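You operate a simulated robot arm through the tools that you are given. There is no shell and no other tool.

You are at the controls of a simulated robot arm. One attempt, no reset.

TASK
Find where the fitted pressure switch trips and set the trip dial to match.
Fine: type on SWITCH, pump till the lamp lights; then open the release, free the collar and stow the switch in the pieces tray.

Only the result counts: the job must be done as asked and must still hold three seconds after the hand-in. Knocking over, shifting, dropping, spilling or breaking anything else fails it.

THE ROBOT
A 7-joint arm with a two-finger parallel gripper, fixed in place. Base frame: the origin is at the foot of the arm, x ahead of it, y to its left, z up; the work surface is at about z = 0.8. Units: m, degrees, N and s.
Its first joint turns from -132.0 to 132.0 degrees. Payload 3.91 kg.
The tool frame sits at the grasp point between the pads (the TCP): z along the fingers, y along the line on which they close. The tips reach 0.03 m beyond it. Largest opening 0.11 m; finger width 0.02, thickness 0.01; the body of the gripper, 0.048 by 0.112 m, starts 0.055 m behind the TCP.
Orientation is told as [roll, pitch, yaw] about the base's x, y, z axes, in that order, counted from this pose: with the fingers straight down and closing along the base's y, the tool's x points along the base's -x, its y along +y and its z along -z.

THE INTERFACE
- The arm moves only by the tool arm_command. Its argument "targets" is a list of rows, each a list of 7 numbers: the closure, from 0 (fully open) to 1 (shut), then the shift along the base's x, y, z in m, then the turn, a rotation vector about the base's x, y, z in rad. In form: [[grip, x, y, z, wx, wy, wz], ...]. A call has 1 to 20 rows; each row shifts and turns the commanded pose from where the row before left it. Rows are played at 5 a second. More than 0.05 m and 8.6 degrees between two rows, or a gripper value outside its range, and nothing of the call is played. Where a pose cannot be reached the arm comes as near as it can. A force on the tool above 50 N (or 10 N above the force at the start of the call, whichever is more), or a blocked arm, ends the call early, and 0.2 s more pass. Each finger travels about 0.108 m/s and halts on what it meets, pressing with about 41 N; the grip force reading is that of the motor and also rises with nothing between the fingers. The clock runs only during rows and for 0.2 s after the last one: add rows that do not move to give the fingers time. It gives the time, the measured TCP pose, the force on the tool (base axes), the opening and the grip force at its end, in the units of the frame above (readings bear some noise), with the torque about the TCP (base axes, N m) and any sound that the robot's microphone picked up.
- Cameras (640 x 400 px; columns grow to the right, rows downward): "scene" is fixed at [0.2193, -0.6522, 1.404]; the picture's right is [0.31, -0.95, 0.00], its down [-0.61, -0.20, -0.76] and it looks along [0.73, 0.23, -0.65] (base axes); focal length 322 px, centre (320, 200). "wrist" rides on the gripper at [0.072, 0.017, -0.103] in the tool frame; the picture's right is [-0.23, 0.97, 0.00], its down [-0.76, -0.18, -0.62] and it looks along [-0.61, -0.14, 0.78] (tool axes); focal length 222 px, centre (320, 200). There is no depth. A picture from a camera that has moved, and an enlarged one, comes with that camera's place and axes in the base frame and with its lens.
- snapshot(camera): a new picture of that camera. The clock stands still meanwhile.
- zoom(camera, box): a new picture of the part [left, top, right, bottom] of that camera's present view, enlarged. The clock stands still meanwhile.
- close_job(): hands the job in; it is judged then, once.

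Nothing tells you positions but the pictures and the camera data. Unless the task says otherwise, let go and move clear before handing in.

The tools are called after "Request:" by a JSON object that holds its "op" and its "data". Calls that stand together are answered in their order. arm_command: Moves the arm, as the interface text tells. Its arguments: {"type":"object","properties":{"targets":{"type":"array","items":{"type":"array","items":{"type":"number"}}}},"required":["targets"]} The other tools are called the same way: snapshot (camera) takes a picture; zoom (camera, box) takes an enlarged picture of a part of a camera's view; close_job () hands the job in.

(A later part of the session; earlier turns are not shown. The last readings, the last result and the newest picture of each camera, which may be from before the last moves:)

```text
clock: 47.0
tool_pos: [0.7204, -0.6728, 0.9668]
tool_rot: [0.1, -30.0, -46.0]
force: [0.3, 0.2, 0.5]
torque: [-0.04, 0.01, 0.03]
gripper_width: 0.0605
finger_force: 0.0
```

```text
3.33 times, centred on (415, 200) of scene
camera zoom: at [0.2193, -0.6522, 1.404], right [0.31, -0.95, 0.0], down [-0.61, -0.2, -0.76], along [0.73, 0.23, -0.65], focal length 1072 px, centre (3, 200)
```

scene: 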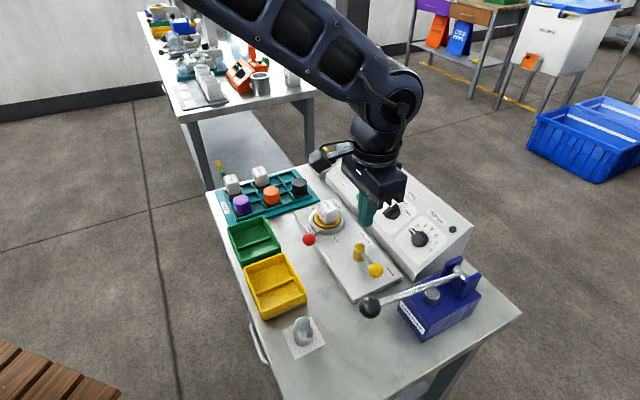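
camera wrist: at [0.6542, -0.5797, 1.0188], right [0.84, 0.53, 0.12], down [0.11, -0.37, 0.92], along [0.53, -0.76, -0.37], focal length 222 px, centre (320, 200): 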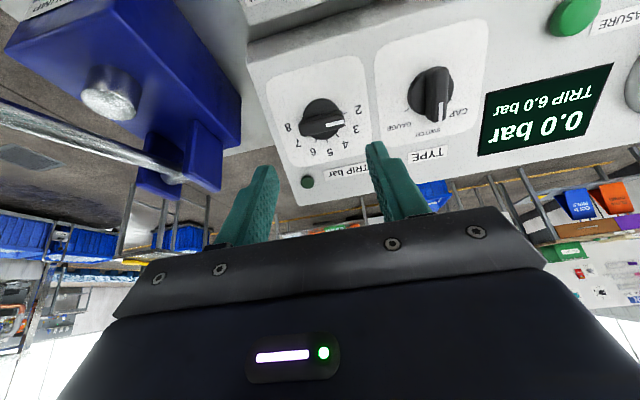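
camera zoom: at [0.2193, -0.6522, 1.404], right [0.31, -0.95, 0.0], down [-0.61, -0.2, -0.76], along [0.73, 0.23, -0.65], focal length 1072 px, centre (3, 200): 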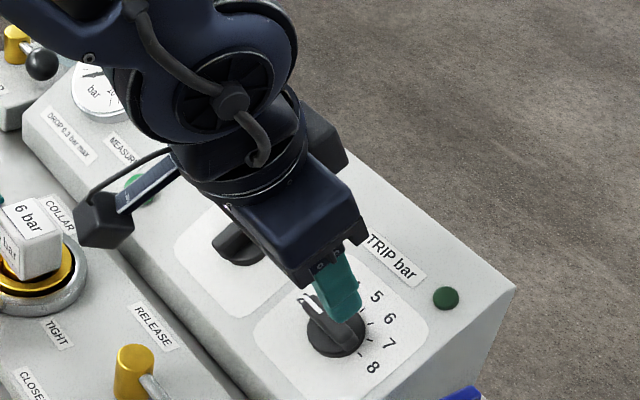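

The ticks come out at exactly 30° per bar: 2 at 90° left, 5 straight up, 6 at 30° right. The dial is on 2.0, so it needs a 120° clockwise turn. I'll recentre by 2 mm, turn the tool to +67.5° and descend.

Request:
{"op": "arm_command", "data": {"targets": [[0.45, 0.0014, 0.0013, 0, -0.0455, 0.0471, 0.1134], [0.45, 0, 0, 0, -0.0455, 0.0471, 0.1134], [0.45, 0, 0, 0, -0.0455, 0.0471, 0.1134], [0.45, 0, 0, 0, -0.0455, 0.0471, 0.1134], [0.45, 0, 0, 0, -0.0455, 0.0471, 0.1134], [0.45, 0, 0, 0, -0.0455, 0.0471, 0.1134], [0.45, 0, 0, 0, -0.0455, 0.0471, 0.1134], [0.45, 0, 0, 0, -0.0455, 0.0471, 0.1134], [0.45, 0, 0, 0, -0.0455, 0.0471, 0.1134], [0.45, 0, 0, 0, 0, 0, 0]]}}

Request:
{"op": "snapshot", "data": {"camera": "wrist"}}

Request:
{"op": "snapshot", "data": {"camera": "scene"}}

```text
clock: 49.2
tool_pos: [0.722, -0.6704, 0.9664]
tool_rot: [-28.1, -11.0, 24.2]
force: [0.2, -0.2, -0.4]
torque: [0.04, 0.02, 0.02]
gripper_width: 0.0603
finger_force: 0.0
```

```text
taken
camera wrist: at [0.6174, -0.6499, 1.0334], right [-0.07, 0.91, -0.41], down [0.52, 0.38, 0.77], along [0.85, -0.15, -0.5], focal length 222 px, centre (320, 200)
```

wrist: 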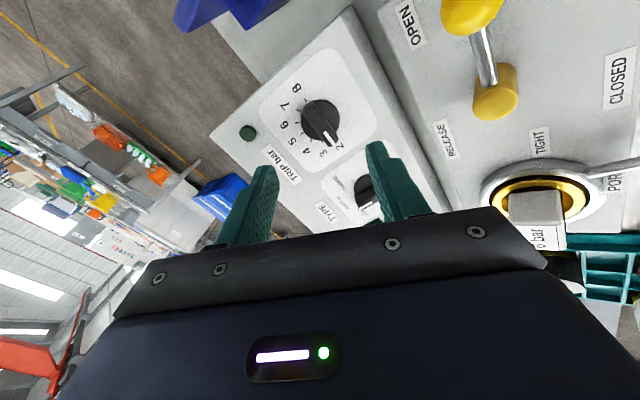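

```text
taken
```

scene: 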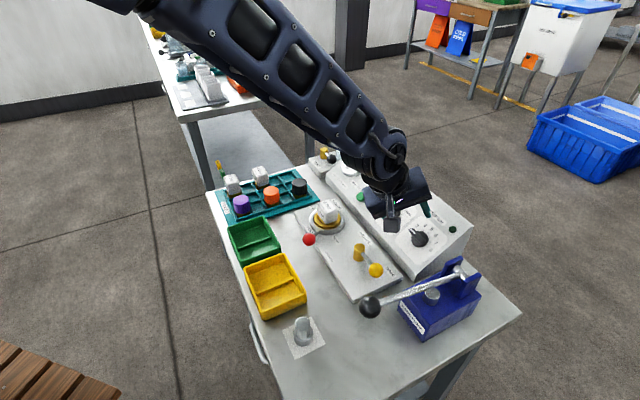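

Reach is fine and the bar sits well clear of the finger line. I'll descend, grip the disc and check.

Request:
{"op": "arm_command", "data": {"targets": [[0.45, 0.00695, -0.0072, -0.0173, 0, 0, 0], [0.45, 0.00695, -0.0072, -0.0173, 0, 0, 0], [0.45, 0.00695, -0.0072, -0.0173, 0, 0, 0], [0.45, 0.00695, -0.0072, -0.0173, 0, 0, 0], [0.45, 0, 0, 0, 0, 0, 0]]}}

Request:
{"op": "zoom", "data": {"camera": "wrist", "box": [220, 80, 420, 230]}}

Request:
{"op": "zoom", "data": {"camera": "scene", "box": [360, 170, 480, 280]}}

```text
clock: 50.4
tool_pos: [0.7505, -0.6991, 0.8987]
tool_rot: [-28.0, -11.0, 24.3]
force: [-0.4, 0.0, -0.3]
torque: [0.02, 0.04, 0.01]
gripper_width: 0.0605
finger_force: 0.2
```

```text
2.67 times, centred on (320, 155) of wrist
camera zoom: at [0.6453, -0.6788, 0.964], right [-0.07, 0.91, -0.41], down [0.52, 0.38, 0.77], along [0.85, -0.16, -0.5], focal length 592 px, centre (320, 320)
```

zoom: 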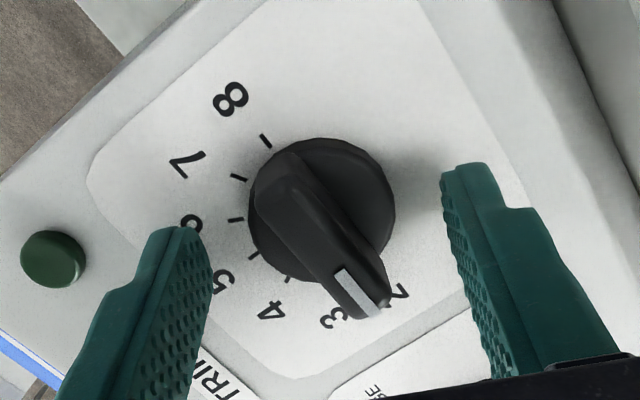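

```text
3.64 times, centred on (420, 225) of scene
camera zoom: at [0.2193, -0.6522, 1.404], right [0.31, -0.95, 0.0], down [-0.61, -0.2, -0.76], along [0.73, 0.23, -0.65], focal length 1169 px, centre (-44, 109)
```

zoom: 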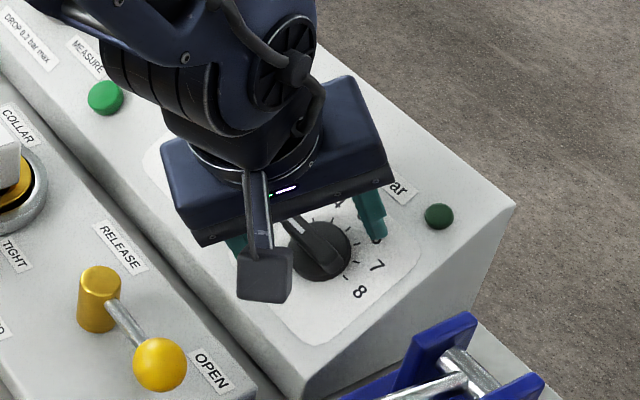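

The knob is centred between the fingers. I'll close on it.

Request:
{"op": "arm_command", "data": {"targets": [[0.45, 0.0006, -0.0006, -0.0015, 0, 0, 0], [0.6, 0, 0, 0, 0, 0, 0], [0.75, 0, 0, 0, 0, 0, 0], [0.9, 0, 0, 0, 0, 0, 0], [1, 0, 0, 0, 0, 0, 0], [1, 0, 0, 0, 0, 0, 0]]}}

Request:
{"op": "zoom", "data": {"camera": "wrist", "box": [220, 80, 420, 230]}}

```text
clock: 51.8
tool_pos: [0.7504, -0.7001, 0.8959]
tool_rot: [-28.0, -11.0, 24.2]
force: [-5.5, 8.2, -4.2]
torque: [0.21, 0.06, 0.03]
gripper_width: 0.0378
finger_force: 45.1
```

```text
2.67 times, centred on (320, 155) of wrist
camera zoom: at [0.6457, -0.679, 0.9625], right [-0.07, 0.91, -0.41], down [0.52, 0.38, 0.77], along [0.85, -0.15, -0.5], focal length 592 px, centre (320, 320)
```

zoom: 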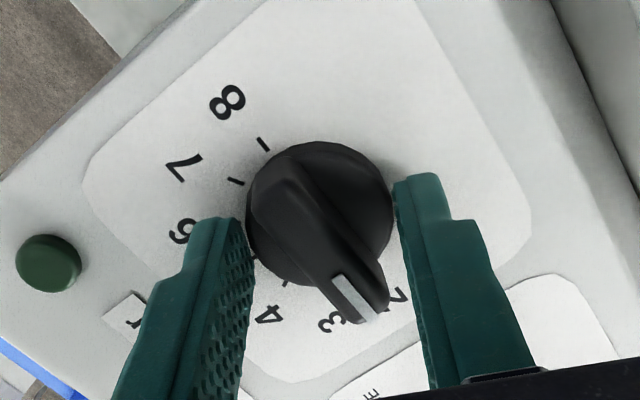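

The grip is well centred. I'll turn -60° first and check.

Request:
{"op": "arm_command", "data": {"targets": [[1, 0, 0, 0, 0.0455, -0.0471, -0.1134], [1, 0, 0, 0, 0.0455, -0.0471, -0.1134], [1, 0, 0, 0, 0.0455, -0.0471, -0.1134], [1, 0, 0, 0, 0.0455, -0.0471, -0.1134], [1, 0, 0, 0, 0.0455, -0.0471, -0.1134], [1, 0, 0, 0, 0.0455, -0.0471, -0.1134], [1, 0, 0, 0, 0.0455, -0.0471, -0.1134], [1, 0, 0, 0, 0.0455, -0.0471, -0.1134], [1, 0, 0, 0, 0, 0, 0]]}}

Request:
{"op": "zoom", "data": {"camera": "wrist", "box": [220, 80, 420, 230]}}

Request:
{"op": "zoom", "data": {"camera": "scene", "box": [360, 170, 480, 280]}}

```text
clock: 53.8
tool_pos: [0.751, -0.7, 0.8968]
tool_rot: [-4.1, -29.8, -37.4]
force: [-5.2, 12.8, -3.8]
torque: [0.32, 0.21, 0.02]
gripper_width: 0.0377
finger_force: 44.6
```

```text
2.67 times, centred on (320, 155) of wrist
camera zoom: at [0.6763, -0.6131, 0.9474], right [0.78, 0.63, 0.05], down [0.2, -0.32, 0.93], along [0.6, -0.71, -0.37], focal length 592 px, centre (320, 320)
```

zoom: 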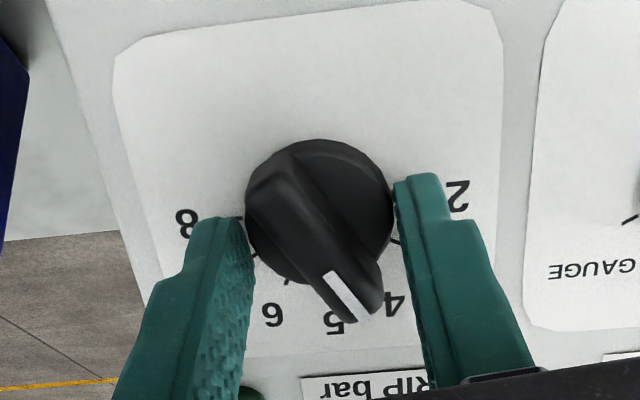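

```text
3.64 times, centred on (420, 225) of scene
camera zoom: at [0.2193, -0.6522, 1.404], right [0.31, -0.95, 0.0], down [-0.61, -0.2, -0.76], along [0.73, 0.23, -0.65], focal length 1169 px, centre (-44, 109)
```

zoom: 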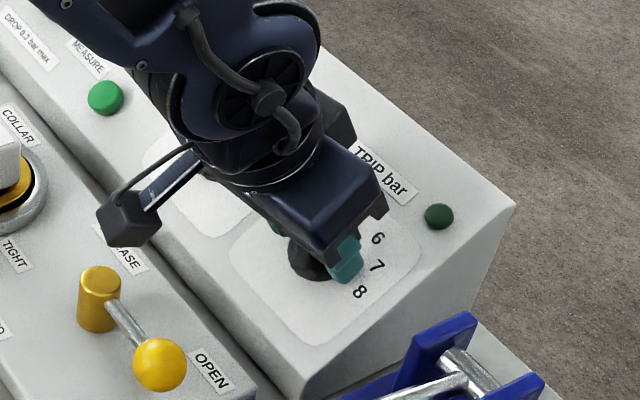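

The bar is at about 4 after 60°, as expected. I'll turn the remaining 60°.

Request:
{"op": "arm_command", "data": {"targets": [[1, 0, 0, 0, 0.0455, -0.0471, -0.1134], [1, 0, 0, 0, 0.0455, -0.0471, -0.1134], [1, 0, 0, 0, 0.0455, -0.0471, -0.1134], [1, 0, 0, 0, 0.0455, -0.0471, -0.1134], [1, 0, 0, 0, 0.0455, -0.0471, -0.1134], [1, 0, 0, 0, 0.0455, -0.0471, -0.1134], [1, 0, 0, 0, 0.0455, -0.0471, -0.1134], [1, 0, 0, 0, 0.0455, -0.0471, -0.1134], [1, 0, 0, 0, 0, 0, 0]]}}

Request:
{"op": "zoom", "data": {"camera": "wrist", "box": [220, 80, 420, 230]}}

Request:
{"op": "zoom", "data": {"camera": "scene", "box": [360, 170, 480, 280]}}

```text
clock: 55.8
tool_pos: [0.7511, -0.7002, 0.8973]
tool_rot: [24.7, -17.7, -102.7]
force: [-10.0, 4.0, -3.4]
torque: [0.18, 0.4, -0.09]
gripper_width: 0.0379
finger_force: 45.2
```

```text
2.67 times, centred on (320, 155) of wrist
camera zoom: at [0.7452, -0.5987, 0.9693], right [0.84, -0.28, 0.46], down [-0.54, -0.47, 0.7], along [0.02, -0.84, -0.55], focal length 592 px, centre (320, 320)
```

zoom: 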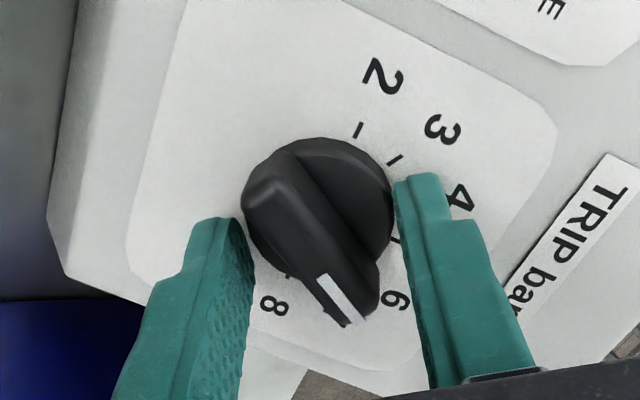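

```text
3.64 times, centred on (420, 225) of scene
camera zoom: at [0.2193, -0.6522, 1.404], right [0.31, -0.95, 0.0], down [-0.61, -0.2, -0.76], along [0.73, 0.23, -0.65], focal length 1169 px, centre (-44, 109)
```

zoom: 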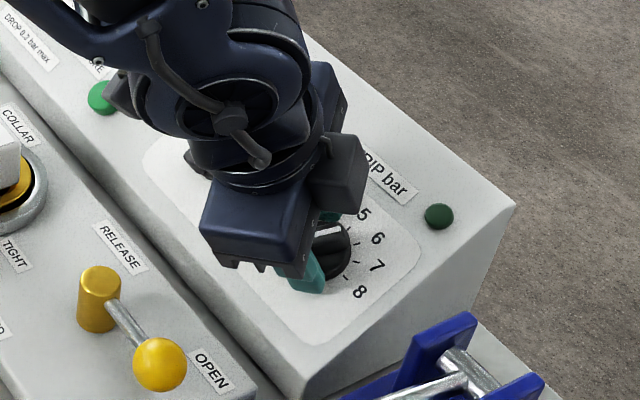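

The turn is complete. I'll open, back off along the normal, return to the square hover pose and measure the dial.

Request:
{"op": "arm_command", "data": {"targets": [[0.7, 0, 0, 0, 0, 0, 0], [0.45, 0, 0, 0, 0, 0, 0], [0.45, 0, 0, 0, 0, 0, 0], [0.45, -0.00695, 0.0072, 0.0173, 0, 0, 0], [0.45, -0.00695, 0.0072, 0.0173, 0, 0, 0], [0.45, -0.00695, 0.0072, 0.0173, 0, 0, 0], [0.45, -0.00695, 0.0072, 0.0173, 0, 0, 0], [0.45, 0, 0, 0, -0.0455, 0.0471, 0.1134], [0.45, 0, 0, 0, -0.0455, 0.0471, 0.1134], [0.45, 0, 0, 0, -0.0455, 0.0471, 0.1134], [0.45, 0, 0, 0, -0.0455, 0.0471, 0.1134], [0.45, 0, 0, 0, -0.0455, 0.0471, 0.1134], [0.45, 0, 0, 0, -0.0455, 0.0471, 0.1134], [0.45, 0, 0, 0, -0.0455, 0.0471, 0.1134], [0.45, 0, 0, 0, 0, 0, 0]]}}

Request:
{"op": "snapshot", "data": {"camera": "wrist"}}

Request:
{"op": "zoom", "data": {"camera": "wrist", "box": [270, 70, 370, 150]}}

Request:
{"op": "zoom", "data": {"camera": "scene", "box": [360, 170, 480, 280]}}

```text
clock: 59.0
tool_pos: [0.7222, -0.6723, 0.9662]
tool_rot: [0.1, -30.0, -46.0]
force: [-0.4, 0.0, -0.4]
torque: [-0.03, 0.0, -0.02]
gripper_width: 0.0603
finger_force: 0.1
```

```text
taken
camera wrist: at [0.6559, -0.5788, 1.0174], right [0.84, 0.54, 0.11], down [0.11, -0.37, 0.92], along [0.54, -0.76, -0.37], focal length 222 px, centre (320, 200)
```

wrist: 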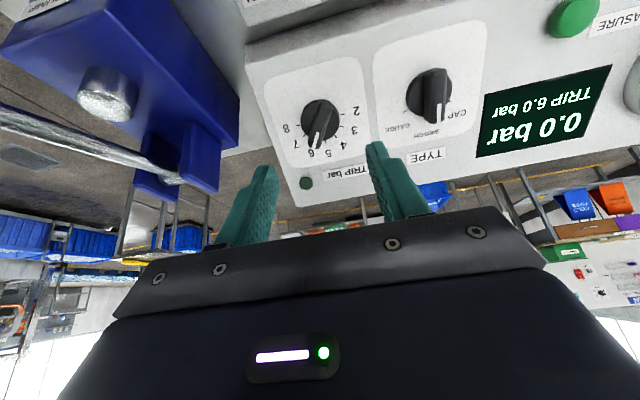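

```text
5.00 times, centred on (320, 110) of wrist
camera zoom: at [0.6559, -0.5788, 1.0174], right [0.84, 0.54, 0.11], down [0.11, -0.37, 0.92], along [0.54, -0.76, -0.37], focal length 1111 px, centre (320, 650)
```

zoom: 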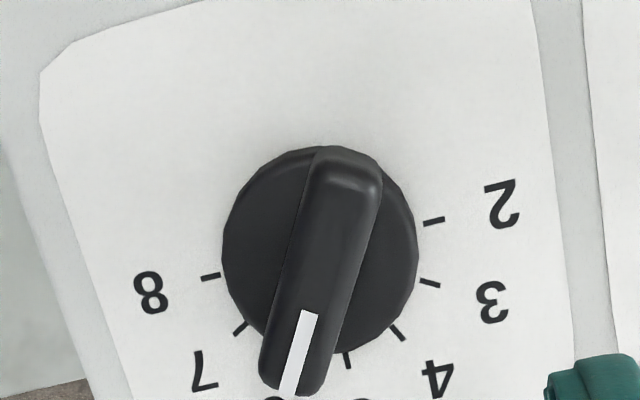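

```text
3.64 times, centred on (420, 225) of scene
camera zoom: at [0.2193, -0.6522, 1.404], right [0.31, -0.95, 0.0], down [-0.61, -0.2, -0.76], along [0.73, 0.23, -0.65], focal length 1169 px, centre (-44, 109)
```

zoom: 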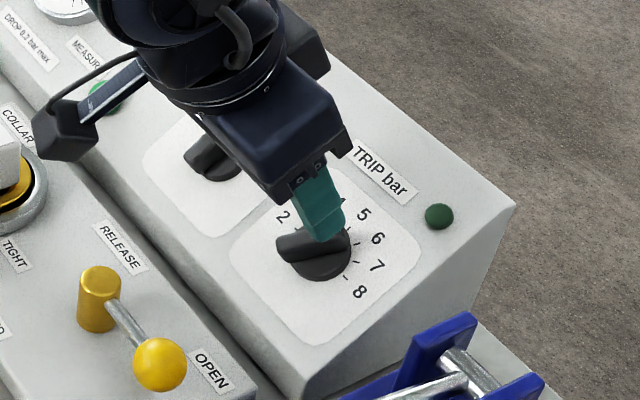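

The dial reads close to 6. I'll zoom in more for a finer angle estimate.

Request:
{"op": "zoom", "data": {"camera": "wrist", "box": [290, 90, 350, 160]}}

Request:
{"op": "zoom", "data": {"camera": "scene", "box": [390, 210, 450, 260]}}

```text
5.71 times, centred on (320, 125) of wrist
camera zoom: at [0.6559, -0.5788, 1.0174], right [0.84, 0.54, 0.11], down [0.11, -0.37, 0.92], along [0.54, -0.76, -0.37], focal length 1269 px, centre (320, 629)
```

zoom: 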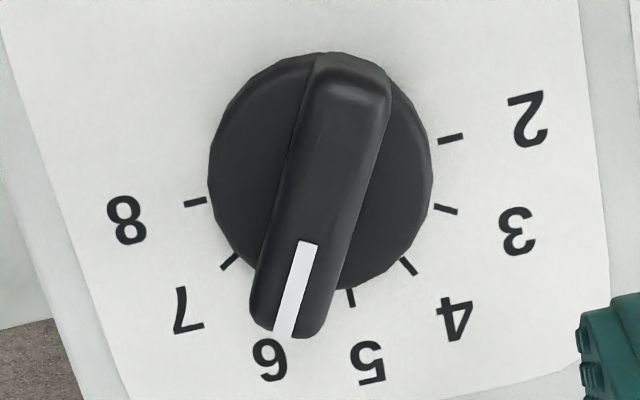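

```text
8.00 times, centred on (420, 235) of scene
camera zoom: at [0.2193, -0.6522, 1.404], right [0.31, -0.95, 0.0], down [-0.61, -0.2, -0.76], along [0.73, 0.23, -0.65], focal length 2572 px, centre (-480, -80)
```

zoom: 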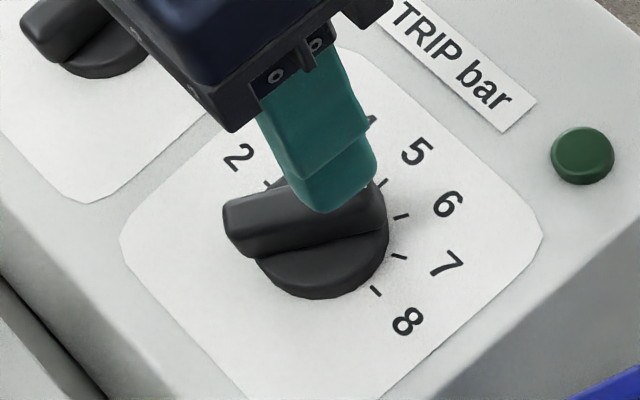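

The dial sits at about -28.5°, i.e. about 5.95 bar, which is on the 6 tick within measurement error. Next I'll rise, level the tool and look at the collar lever from above.

Request:
{"op": "arm_command", "data": {"targets": [[0.45, -0.007, 0.007, 0.021, 0.0942, 0.0909, 0], [0.45, -0.007, 0.007, 0.021, 0.0942, 0.0909, 0], [0.45, -0.007, 0.007, 0.021, 0.0942, 0.0909, 0], [0.45, 0, 0, 0.021, 0.0942, 0.0909, 0], [0.45, 0.008, 0.0343, 0, 0, 0, 0], [0.45, 0.008, 0.0343, 0, 0, 0, 0], [0.45, 0.008, 0.0343, 0, 0, 0, 0], [0.45, 0.008, 0.0343, 0, 0, 0, 0], [0.45, 0.008, 0.0344, 0, 0, 0, 0], [0.45, 0, 0, 0, 0, 0, 0]]}}

Request:
{"op": "snapshot", "data": {"camera": "wrist"}}

Request:
{"op": "zoom", "data": {"camera": "wrist", "box": [240, 20, 440, 170]}}

Request:
{"op": "zoom", "data": {"camera": "scene", "box": [210, 150, 370, 270]}}

Request:
{"op": "zoom", "data": {"camera": "scene", "box": [360, 150, 480, 280]}}

```text
clock: 61.2
tool_pos: [0.7415, -0.4804, 1.0488]
tool_rot: [0.2, 0.0, -46.1]
force: [-0.5, -0.5, 0.4]
torque: [0.04, -0.03, 0.0]
gripper_width: 0.0603
finger_force: 0.1
```

```text
taken
camera wrist: at [0.7044, -0.4168, 1.1513], right [0.86, 0.51, 0.0], down [0.4, -0.67, 0.62], along [0.32, -0.53, -0.78], focal length 222 px, centre (320, 200)
```

wrist: 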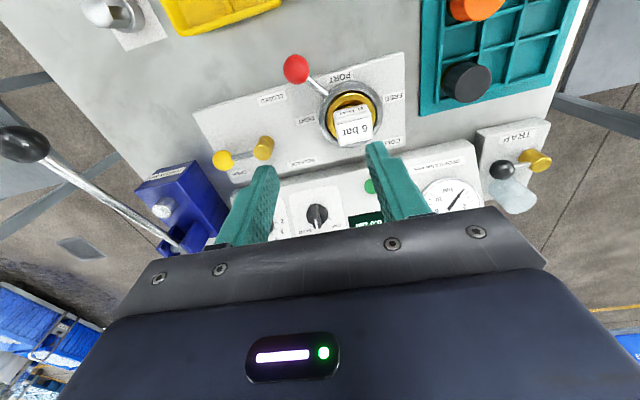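

```text
2.67 times, centred on (340, 95) of wrist
camera zoom: at [0.7044, -0.4168, 1.1513], right [0.86, 0.51, 0.0], down [0.4, -0.67, 0.62], along [0.32, -0.53, -0.78], focal length 592 px, centre (267, 480)
```

zoom: 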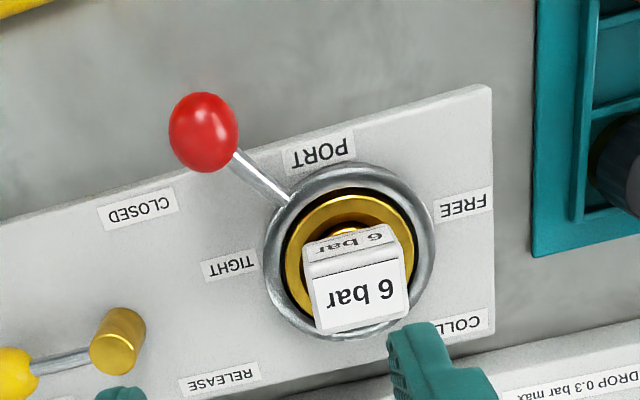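

```text
3.33 times, centred on (290, 210) of scene
camera zoom: at [0.2193, -0.6522, 1.404], right [0.31, -0.95, 0.0], down [-0.61, -0.2, -0.76], along [0.73, 0.23, -0.65], focal length 1072 px, centre (420, 167)
```

zoom: 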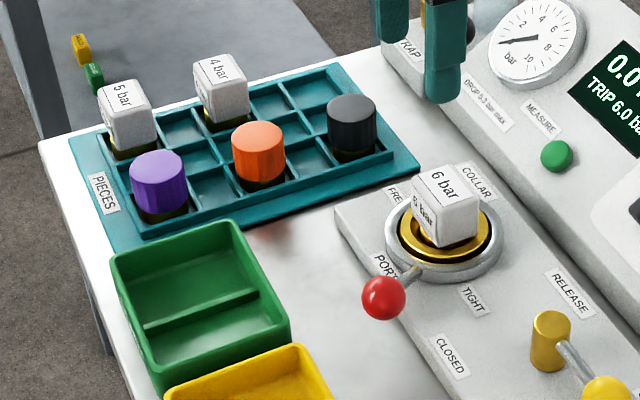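

```text
3.08 times, centred on (420, 215) of scene
camera zoom: at [0.2193, -0.6522, 1.404], right [0.31, -0.95, 0.0], down [-0.61, -0.2, -0.76], along [0.73, 0.23, -0.65], focal length 989 px, centre (12, 154)
```

zoom: 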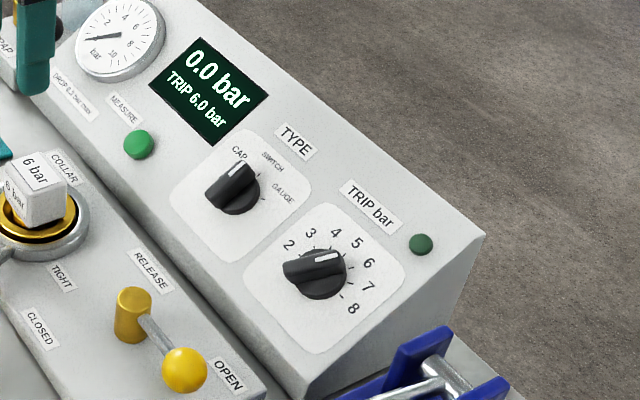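

Everything reads right: 0.0 bar, TRIP 6.0, dial on 6. The collar centre is at bench (0.901, 0.237) and its red ball at (0.826, 0.180, 0.846), on the TIGHT side. I'll close the fingers and descend behind the ball to push it to FREE.

Request:
{"op": "arm_command", "data": {"targets": [[1, -0.0226, -0.0149, 0, 0, 0, 0], [1, -0.0225, -0.0149, 0, 0, 0, 0], [1, 0, 0, -0.045, 0, 0, 0], [1, 0, 0, -0.05, 0, 0, 0], [1, 0, 0, -0.05, 0, 0, 0], [1, 0, 0, -0.046, 0, 0, 0], [1, 0, 0, 0, 0, 0, 0]]}}

Request:
{"op": "snapshot", "data": {"camera": "wrist"}}

Request:
{"op": "zoom", "data": {"camera": "scene", "box": [270, 170, 400, 280]}}

```text
clock: 62.8
tool_pos: [0.6971, -0.5089, 0.8576]
tool_rot: [0.1, 0.0, -46.1]
force: [0.4, -0.3, -0.3]
torque: [0.0, -0.01, 0.02]
gripper_width: 0.0
finger_force: 37.2
```

```text
taken
camera wrist: at [0.6597, -0.4467, 0.9594], right [0.86, 0.51, 0.0], down [0.4, -0.67, 0.62], along [0.32, -0.53, -0.78], focal length 222 px, centre (320, 200)
```

wrist: 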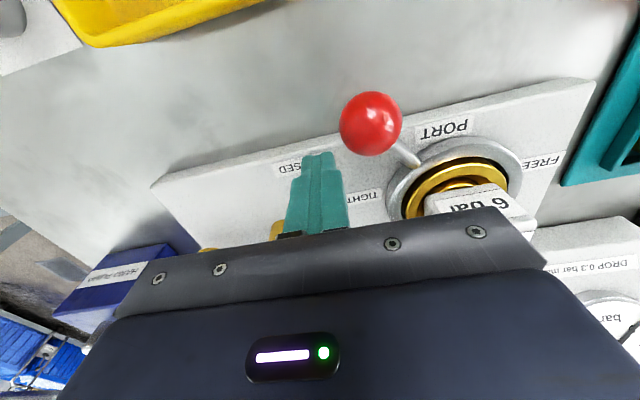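

```text
3.64 times, centred on (335, 225) of scene
camera zoom: at [0.2193, -0.6522, 1.404], right [0.31, -0.95, 0.0], down [-0.61, -0.2, -0.76], along [0.73, 0.23, -0.65], focal length 1169 px, centre (266, 109)
```

zoom: 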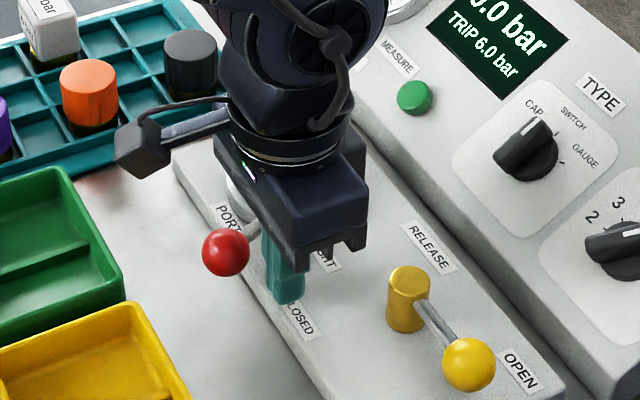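

The fingers are in place behind the red ball. I'll push it round in stages.

Request:
{"op": "arm_command", "data": {"targets": [[1, 0.0022, 0.0148, 0, 0, 0, 0], [1, -0.0001, 0.0103, 0, 0, 0, 0], [1, -0.0002, 0.0102, 0, 0, 0, 0], [1, 0, 0, 0, 0, 0, 0]]}}

Request:
{"op": "zoom", "data": {"camera": "scene", "box": [270, 170, 400, 280]}}

Request:
{"op": "snapshot", "data": {"camera": "wrist"}}

```text
clock: 63.8
tool_pos: [0.6986, -0.474, 0.8576]
tool_rot: [0.1, 0.0, -46.2]
force: [-0.4, -0.1, 0.1]
torque: [-0.02, 0.01, -0.02]
gripper_width: 0.0
finger_force: 37.7
```

```text
3.64 times, centred on (335, 225) of scene
camera zoom: at [0.2193, -0.6522, 1.404], right [0.31, -0.95, 0.0], down [-0.61, -0.2, -0.76], along [0.73, 0.23, -0.65], focal length 1169 px, centre (266, 109)
```

zoom: 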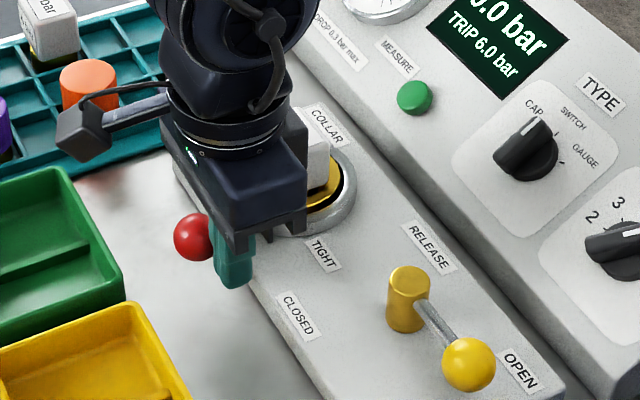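

```text
taken
camera wrist: at [0.6616, -0.4109, 0.9599], right [0.86, 0.51, 0.0], down [0.4, -0.67, 0.62], along [0.32, -0.53, -0.78], focal length 222 px, centre (320, 200)
```

wrist: 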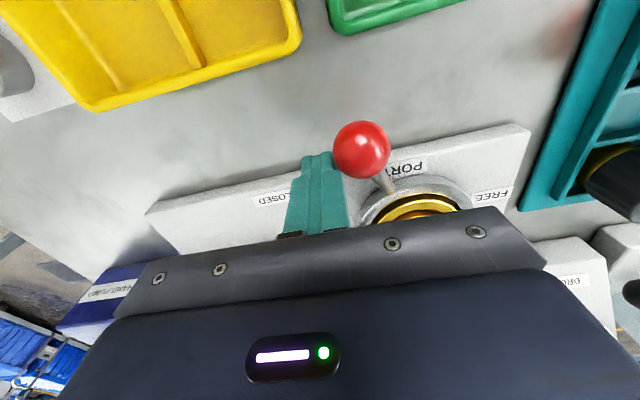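

The collar lever moves freely. I'll continue the arc towards FREE.

Request:
{"op": "arm_command", "data": {"targets": [[1, 0.003, 0.0169, 0, 0, 0, 0], [1, 0.006, 0.0161, 0, 0, 0, 0], [1, 0.0085, 0.0148, 0, 0, 0, 0], [1, 0.0111, 0.0132, 0, 0, 0, 0], [1, 0, 0, 0, 0, 0, 0]]}}

Request:
{"op": "zoom", "data": {"camera": "scene", "box": [270, 170, 400, 280]}}

Request:
{"op": "snapshot", "data": {"camera": "wrist"}}

```text
clock: 65.0
tool_pos: [0.7273, -0.4131, 0.8596]
tool_rot: [0.1, 0.1, -46.1]
force: [-0.2, 0.0, 0.2]
torque: [0.03, 0.0, -0.04]
gripper_width: 0.0
finger_force: 36.9
```

```text
3.64 times, centred on (335, 225) of scene
camera zoom: at [0.2193, -0.6522, 1.404], right [0.31, -0.95, 0.0], down [-0.61, -0.2, -0.76], along [0.73, 0.23, -0.65], focal length 1169 px, centre (266, 109)
```

zoom: 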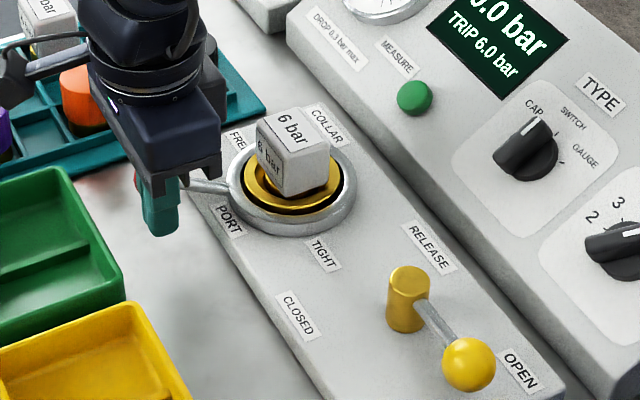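

```text
taken
camera wrist: at [0.6898, -0.3495, 0.9601], right [0.86, 0.51, 0.0], down [0.4, -0.67, 0.62], along [0.32, -0.53, -0.78], focal length 222 px, centre (320, 200)
```

wrist: 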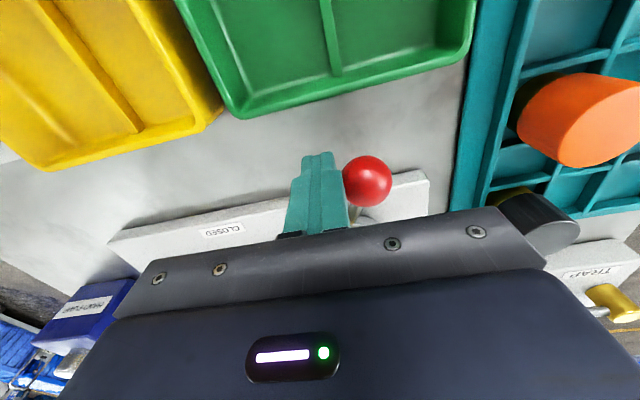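

The lever has swung past the robot-facing direction. I'll continue towards FREE in smaller steps and watch for the stop.

Request:
{"op": "arm_command", "data": {"targets": [[1, 0.0066, 0.0055, 0, 0, 0, 0], [1, 0.0066, 0.0054, 0, 0, 0, 0], [1, 0.0075, 0.0043, 0, 0, 0, 0], [1, 0, 0, 0, 0, 0, 0]]}}

Request:
{"op": "zoom", "data": {"camera": "scene", "box": [270, 170, 400, 280]}}

```text
clock: 66.0
tool_pos: [0.7489, -0.3977, 0.8586]
tool_rot: [0.2, 0.1, -46.2]
force: [0.8, 0.0, 0.1]
torque: [0.04, -0.02, -0.01]
gripper_width: 0.0
finger_force: 38.0
```

```text
3.64 times, centred on (335, 225) of scene
camera zoom: at [0.2193, -0.6522, 1.404], right [0.31, -0.95, 0.0], down [-0.61, -0.2, -0.76], along [0.73, 0.23, -0.65], focal length 1169 px, centre (266, 109)
```

zoom: 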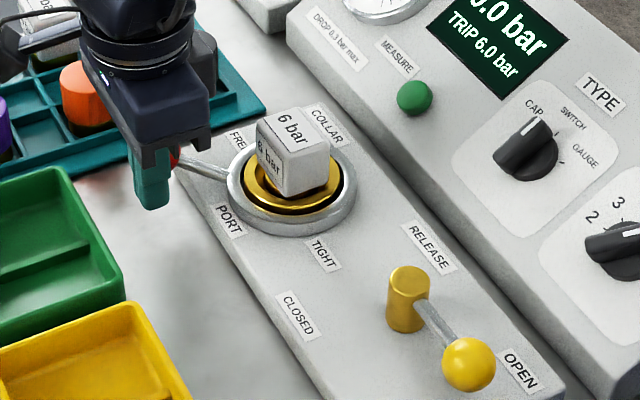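

Request:
{"op": "arm_command", "data": {"targets": [[1, 0.0074, 0.0043, 0, 0, 0, 0], [1, 0.004, 0.0015, 0, 0, 0, 0], [1, 0, 0, 0, 0, 0, 0]]}}

Request:
{"op": "zoom", "data": {"camera": "scene", "box": [270, 170, 400, 280]}}

Request:
{"op": "snapshot", "data": {"camera": "wrist"}}

```text
clock: 66.5
tool_pos: [0.7514, -0.3966, 0.8603]
tool_rot: [-0.4, 0.3, -46.4]
force: [-22.1, 0.4, 16.4]
torque: [0.03, -0.28, 0.04]
gripper_width: 0.0003
finger_force: 37.2
stopped in row 2: the force on the tool passed its limit at 56 N (the readings are from after the stop); the commanded pose is now the measured one
```

```text
3.64 times, centred on (335, 225) of scene
camera zoom: at [0.2193, -0.6522, 1.404], right [0.31, -0.95, 0.0], down [-0.61, -0.2, -0.76], along [0.73, 0.23, -0.65], focal length 1169 px, centre (266, 109)
```

zoom: 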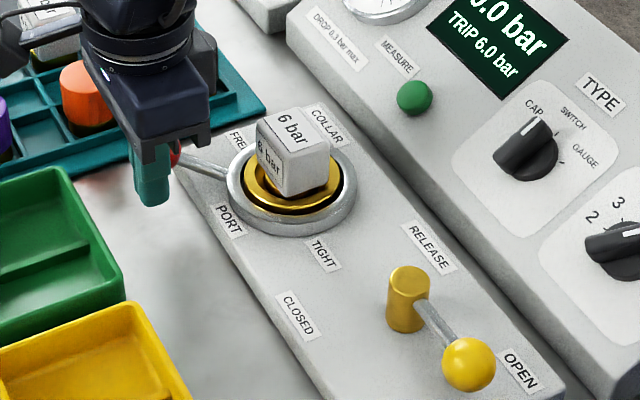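

```text
taken
camera wrist: at [0.7148, -0.3332, 0.961], right [0.86, 0.51, -0.01], down [0.4, -0.67, 0.62], along [0.31, -0.54, -0.78], focal length 222 px, centre (320, 200)
```

wrist: 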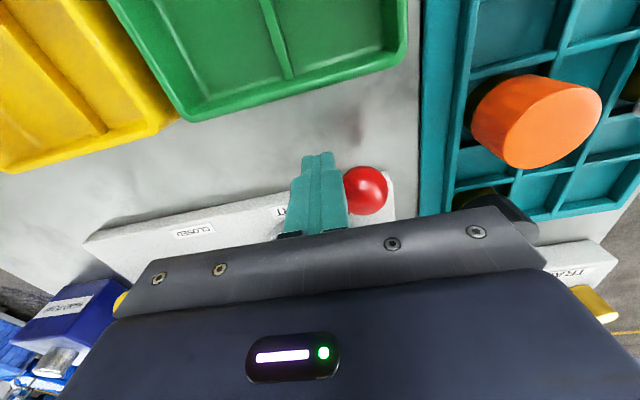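

The lever hit its stop at the FREE side. I'll back away and rise to examine the switch and the pieces tray.

Request:
{"op": "arm_command", "data": {"targets": [[1, -0.0148, -0.0029, 0, 0, 0, 0], [1, -0.01, 0.0104, 0.02, 0, 0, 0], [1, 0, 0, 0.05, 0, 0, 0], [1, 0, 0, 0.05, 0, 0, 0], [0.6, 0, 0, 0.05, 0, 0, 0], [0.3, 0.02, 0.01, 0.02, 0, 0, 0], [0.2, 0, 0, 0, 0, 0, 0]]}}

Request:
{"op": "snapshot", "data": {"camera": "wrist"}}

Request:
{"op": "snapshot", "data": {"camera": "scene"}}

```text
clock: 68.1
tool_pos: [0.7474, -0.3792, 1.0474]
tool_rot: [-0.3, 0.3, -46.4]
force: [0.6, 0.4, 0.2]
torque: [0.0, 0.02, -0.03]
gripper_width: 0.0881
finger_force: 0.1
```

```text
taken
camera wrist: at [0.7121, -0.3157, 1.1508], right [0.86, 0.51, -0.01], down [0.4, -0.67, 0.62], along [0.31, -0.54, -0.78], focal length 222 px, centre (320, 200)
```

wrist: 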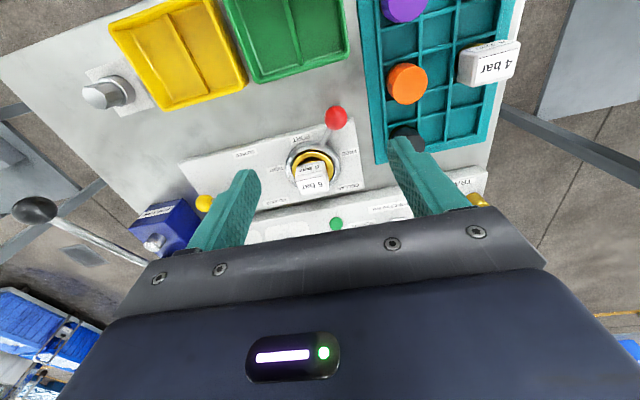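

```text
taken
```

scene: 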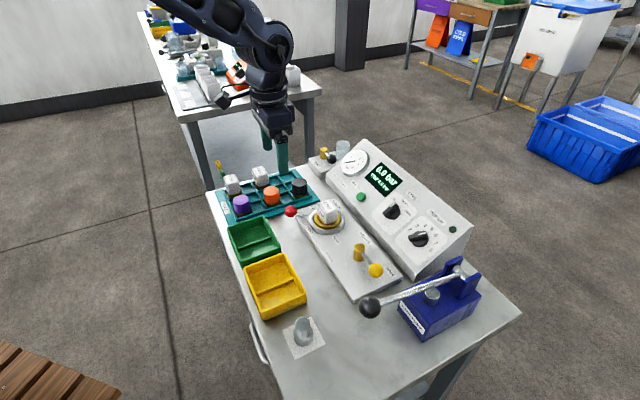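

Request:
{"op": "zoom", "data": {"camera": "wrist", "box": [350, 0, 530, 170]}}

Request:
{"op": "zoom", "data": {"camera": "wrist", "box": [260, 90, 380, 200]}}

Request:
{"op": "zoom", "data": {"camera": "scene", "box": [205, 150, 325, 240]}}

Request:
{"op": "zoom", "data": {"camera": "scene", "box": [280, 180, 370, 250]}}

```text
2.35 times, centred on (440, 85) of wrist
camera zoom: at [0.7121, -0.3157, 1.1508], right [0.86, 0.51, -0.01], down [0.4, -0.67, 0.62], along [0.31, -0.54, -0.78], focal length 523 px, centre (38, 471)
```

zoom: 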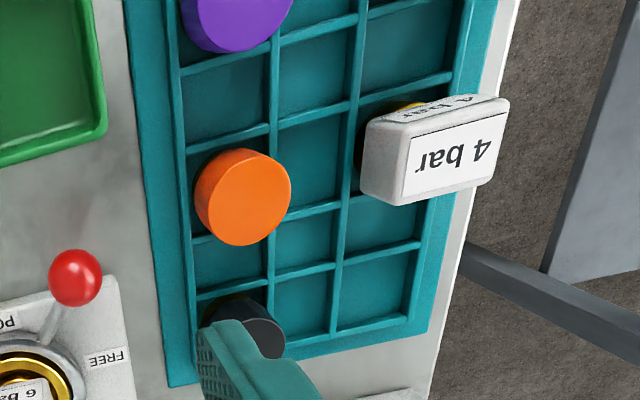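

```text
3.64 times, centred on (320, 145) of wrist
camera zoom: at [0.7121, -0.3157, 1.1508], right [0.86, 0.51, -0.01], down [0.4, -0.67, 0.62], along [0.31, -0.54, -0.78], focal length 808 px, centre (320, 400)
```

zoom: 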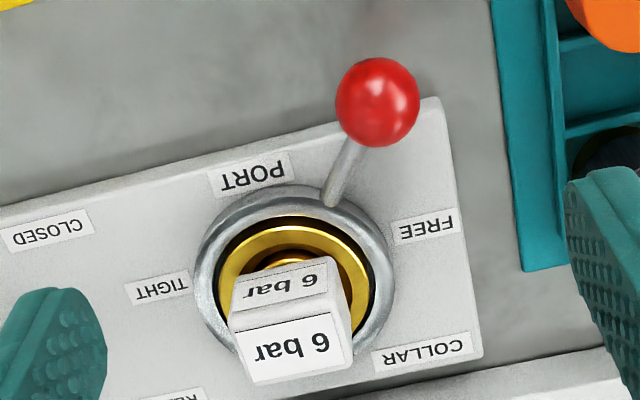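

```text
4.44 times, centred on (265, 195) of scene
camera zoom: at [0.2193, -0.6522, 1.404], right [0.31, -0.95, 0.0], down [-0.61, -0.2, -0.76], along [0.73, 0.23, -0.65], focal length 1429 px, centre (564, 222)
```

zoom: 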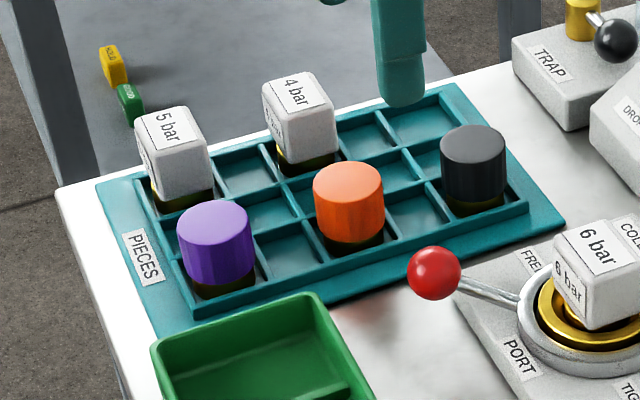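

```text
5.71 times, centred on (325, 215) of scene
camera zoom: at [0.2193, -0.6522, 1.404], right [0.31, -0.95, 0.0], down [-0.61, -0.2, -0.76], along [0.73, 0.23, -0.65], focal length 1837 px, centre (291, 114)
```

zoom: 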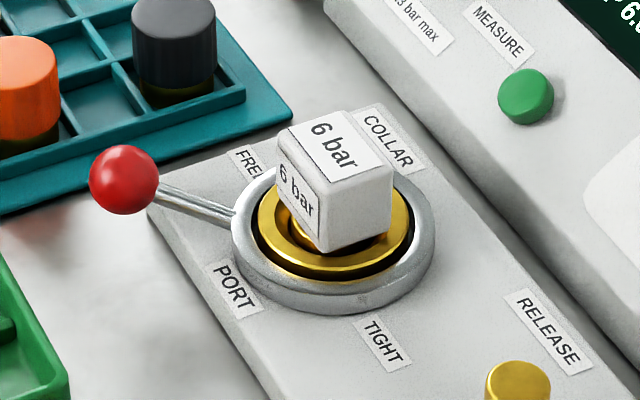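

The collar lever now sits on the FREE side. The pieces tray looks like a 3 x 5 grid with several empty cells. I'll level out a small tilt and move over the tray to locate the cells.

Request:
{"op": "arm_command", "data": {"targets": [[0.2, 0.0242, 0.0275, 0, -0.0002, -0.0074, 0.007], [0.2, 0.0242, 0.0275, 0, 0, 0, 0], [0.2, 0.0242, 0.0275, 0, 0, 0, 0], [0.2, 0.0242, 0.0275, 0, 0, 0, 0], [0.2, 0, 0, 0, 0, 0, 0]]}}

Request:
{"op": "snapshot", "data": {"camera": "wrist"}}

Request:
{"op": "zoom", "data": {"camera": "wrist", "box": [200, 0, 440, 150]}}

Request:
{"op": "zoom", "data": {"camera": "scene", "box": [205, 150, 325, 240]}}

```text
clock: 69.3
tool_pos: [0.8449, -0.2679, 1.048]
tool_rot: [0.1, 0.0, -46.1]
force: [0.4, 0.2, 0.8]
torque: [-0.01, 0.04, -0.01]
gripper_width: 0.0879
finger_force: 0.0
```

```text
taken
camera wrist: at [0.8072, -0.2055, 1.1496], right [0.86, 0.51, 0.0], down [0.4, -0.67, 0.62], along [0.32, -0.53, -0.78], focal length 222 px, centre (320, 200)
```

wrist: 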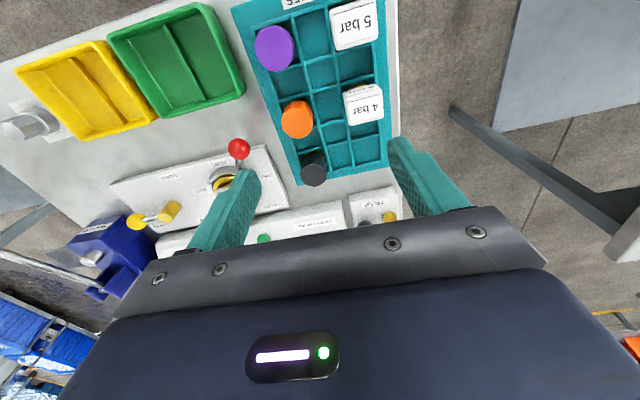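

```text
2.67 times, centred on (320, 75) of wrist
camera zoom: at [0.8072, -0.2055, 1.1496], right [0.86, 0.51, 0.0], down [0.4, -0.67, 0.62], along [0.32, -0.53, -0.78], focal length 592 px, centre (320, 533)
```

zoom: 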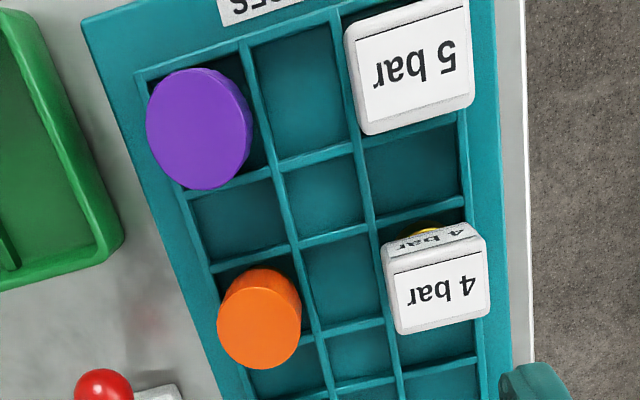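

```text
4.44 times, centred on (265, 195) of scene
camera zoom: at [0.2193, -0.6522, 1.404], right [0.31, -0.95, 0.0], down [-0.61, -0.2, -0.76], along [0.73, 0.23, -0.65], focal length 1429 px, centre (564, 222)
```

zoom: 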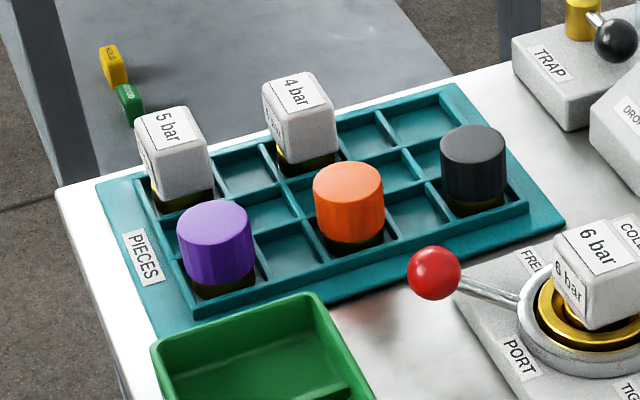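

The tray cells have about 42 mm pitch, with columns at bench Y of 0.385, 0.4285 and 0.472 and rows at X of 0.72 to 0.886. The middle-column, fourth-row cell at (0.845, 0.4285) is empty with free neighbours. Now I'll hover over the switch at about (0.902, 0.2345).

Request:
{"op": "arm_command", "data": {"targets": [[0.2, -0.0083, -0.0363, -0.003, 0, 0, 0], [0.2, -0.0083, -0.0363, -0.003, 0, 0, 0], [0.2, -0.0083, -0.0363, -0.008, 0, 0, 0], [0.3, -0.0083, -0.0363, -0.008, 0, 0, 0], [0.3, -0.0083, -0.0363, -0.009, 0, 0, 0], [0.3, -0.0081, -0.0365, -0.009, 0, 0, 0], [0.3, 0, 0, 0, 0, 0, 0]]}}

Request:
{"op": "snapshot", "data": {"camera": "wrist"}}

Request:
{"op": "zoom", "data": {"camera": "wrist", "box": [230, 40, 410, 180]}}

Request:
{"op": "zoom", "data": {"camera": "scene", "box": [280, 170, 370, 250]}}

```text
clock: 70.9
tool_pos: [0.7944, -0.4879, 1.0079]
tool_rot: [0.2, 0.0, -45.9]
force: [0.4, 0.5, 0.0]
torque: [0.0, -0.02, 0.01]
gripper_width: 0.0768
finger_force: 0.2
```

```text
taken
camera wrist: at [0.7577, -0.4244, 1.1097], right [0.86, 0.51, 0.0], down [0.4, -0.67, 0.62], along [0.32, -0.53, -0.78], focal length 222 px, centre (320, 200)
```

wrist: 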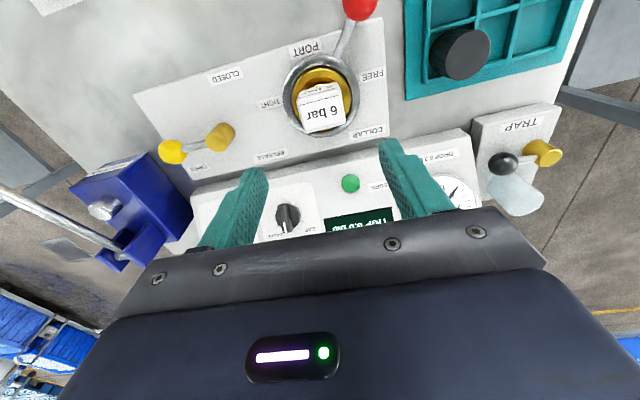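

```text
2.86 times, centred on (320, 110) of wrist
camera zoom: at [0.7577, -0.4244, 1.1097], right [0.86, 0.51, 0.0], down [0.4, -0.67, 0.62], along [0.32, -0.53, -0.78], focal length 635 px, centre (320, 457)
```

zoom: 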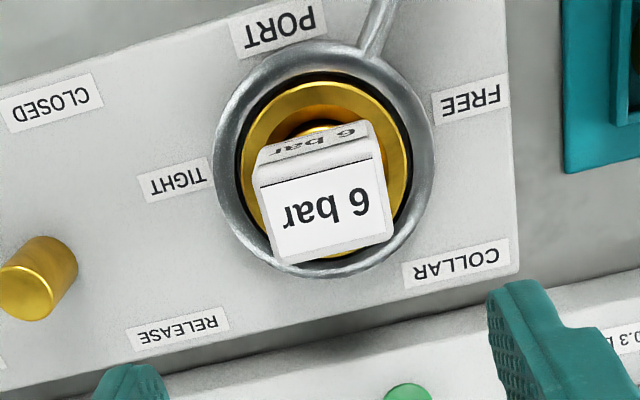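

```text
5.00 times, centred on (325, 210) of scene
camera zoom: at [0.2193, -0.6522, 1.404], right [0.31, -0.95, 0.0], down [-0.61, -0.2, -0.76], along [0.73, 0.23, -0.65], focal length 1608 px, centre (295, 150)
```

zoom: 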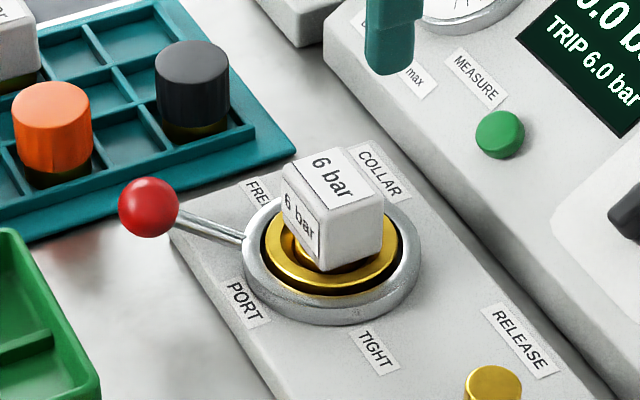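

The switch head (43 x 29 mm) lies square to the bench, 3 mm to +Y of the tool. I'll recentre, descend and grip it along its long side.

Request:
{"op": "arm_command", "data": {"targets": [[0.3, 0.0022, 0.0021, -0.04, 0, 0, 0], [0.3, 0, 0, -0.04, 0, 0, 0], [0.3, 0, 0, -0.034, 0, 0, 0], [0.3, 0, 0, -0.02, 0, 0, 0], [0.3, 0, 0, 0, 0, 0, 0]]}}

Request:
{"op": "snapshot", "data": {"camera": "wrist"}}

Request:
{"op": "zoom", "data": {"camera": "scene", "box": [280, 170, 370, 250]}}

```text
clock: 72.1
tool_pos: [0.7977, -0.4844, 0.8735]
tool_rot: [0.1, 0.1, -46.0]
force: [0.1, 0.2, 0.1]
torque: [0.0, -0.03, 0.0]
gripper_width: 0.0771
finger_force: 0.1
```

```text
taken
camera wrist: at [0.7596, -0.422, 0.9758], right [0.86, 0.51, 0.0], down [0.4, -0.67, 0.62], along [0.32, -0.53, -0.78], focal length 222 px, centre (320, 200)
```

wrist: 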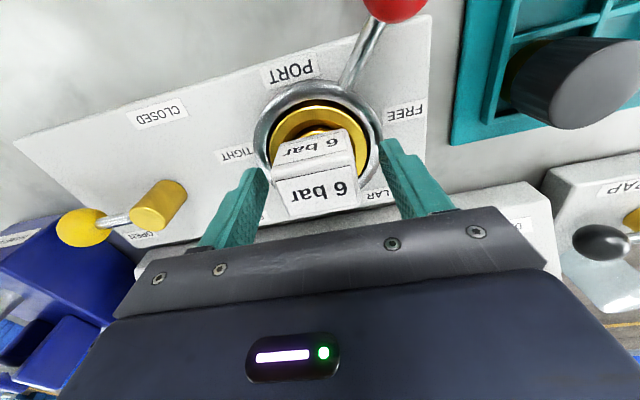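

```text
5.00 times, centred on (325, 210) of scene
camera zoom: at [0.2193, -0.6522, 1.404], right [0.31, -0.95, 0.0], down [-0.61, -0.2, -0.76], along [0.73, 0.23, -0.65], focal length 1608 px, centre (295, 150)
```

zoom: 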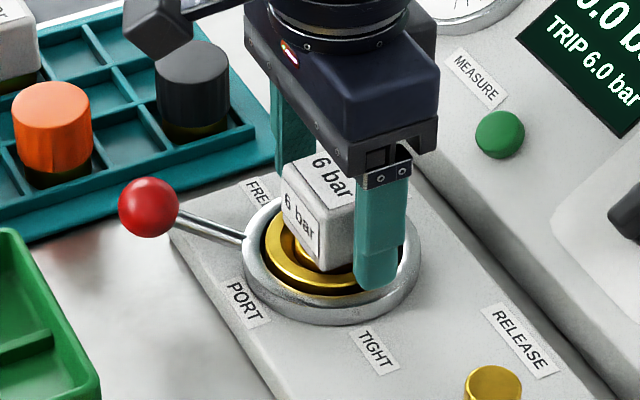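

The fingers straddle the switch. I'll close on it.

Request:
{"op": "arm_command", "data": {"targets": [[0.45, 0, 0, 0, 0, 0, 0], [0.55, 0, 0, 0, 0, 0, 0], [0.65, 0, 0, 0, 0, 0, 0], [0.8, 0, 0, 0, 0, 0, 0], [1, 0, 0, 0, 0, 0, 0], [1, 0, 0, 0, 0, 0, 0]]}}

Request:
{"op": "snapshot", "data": {"camera": "wrist"}}

```text
clock: 73.5
tool_pos: [0.7968, -0.4839, 0.875]
tool_rot: [0.1, 0.0, -46.0]
force: [0.8, -0.2, -0.2]
torque: [-0.01, -0.01, 0.03]
gripper_width: 0.0457
finger_force: 41.1
```

```text
taken
camera wrist: at [0.7597, -0.422, 0.976], right [0.86, 0.51, 0.0], down [0.4, -0.67, 0.62], along [0.32, -0.53, -0.78], focal length 222 px, centre (320, 200)
```

wrist: 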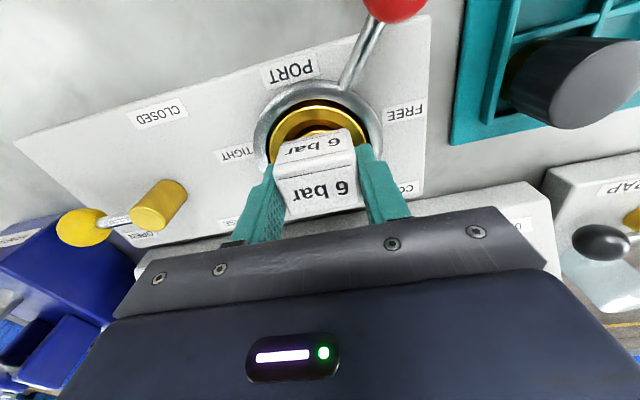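

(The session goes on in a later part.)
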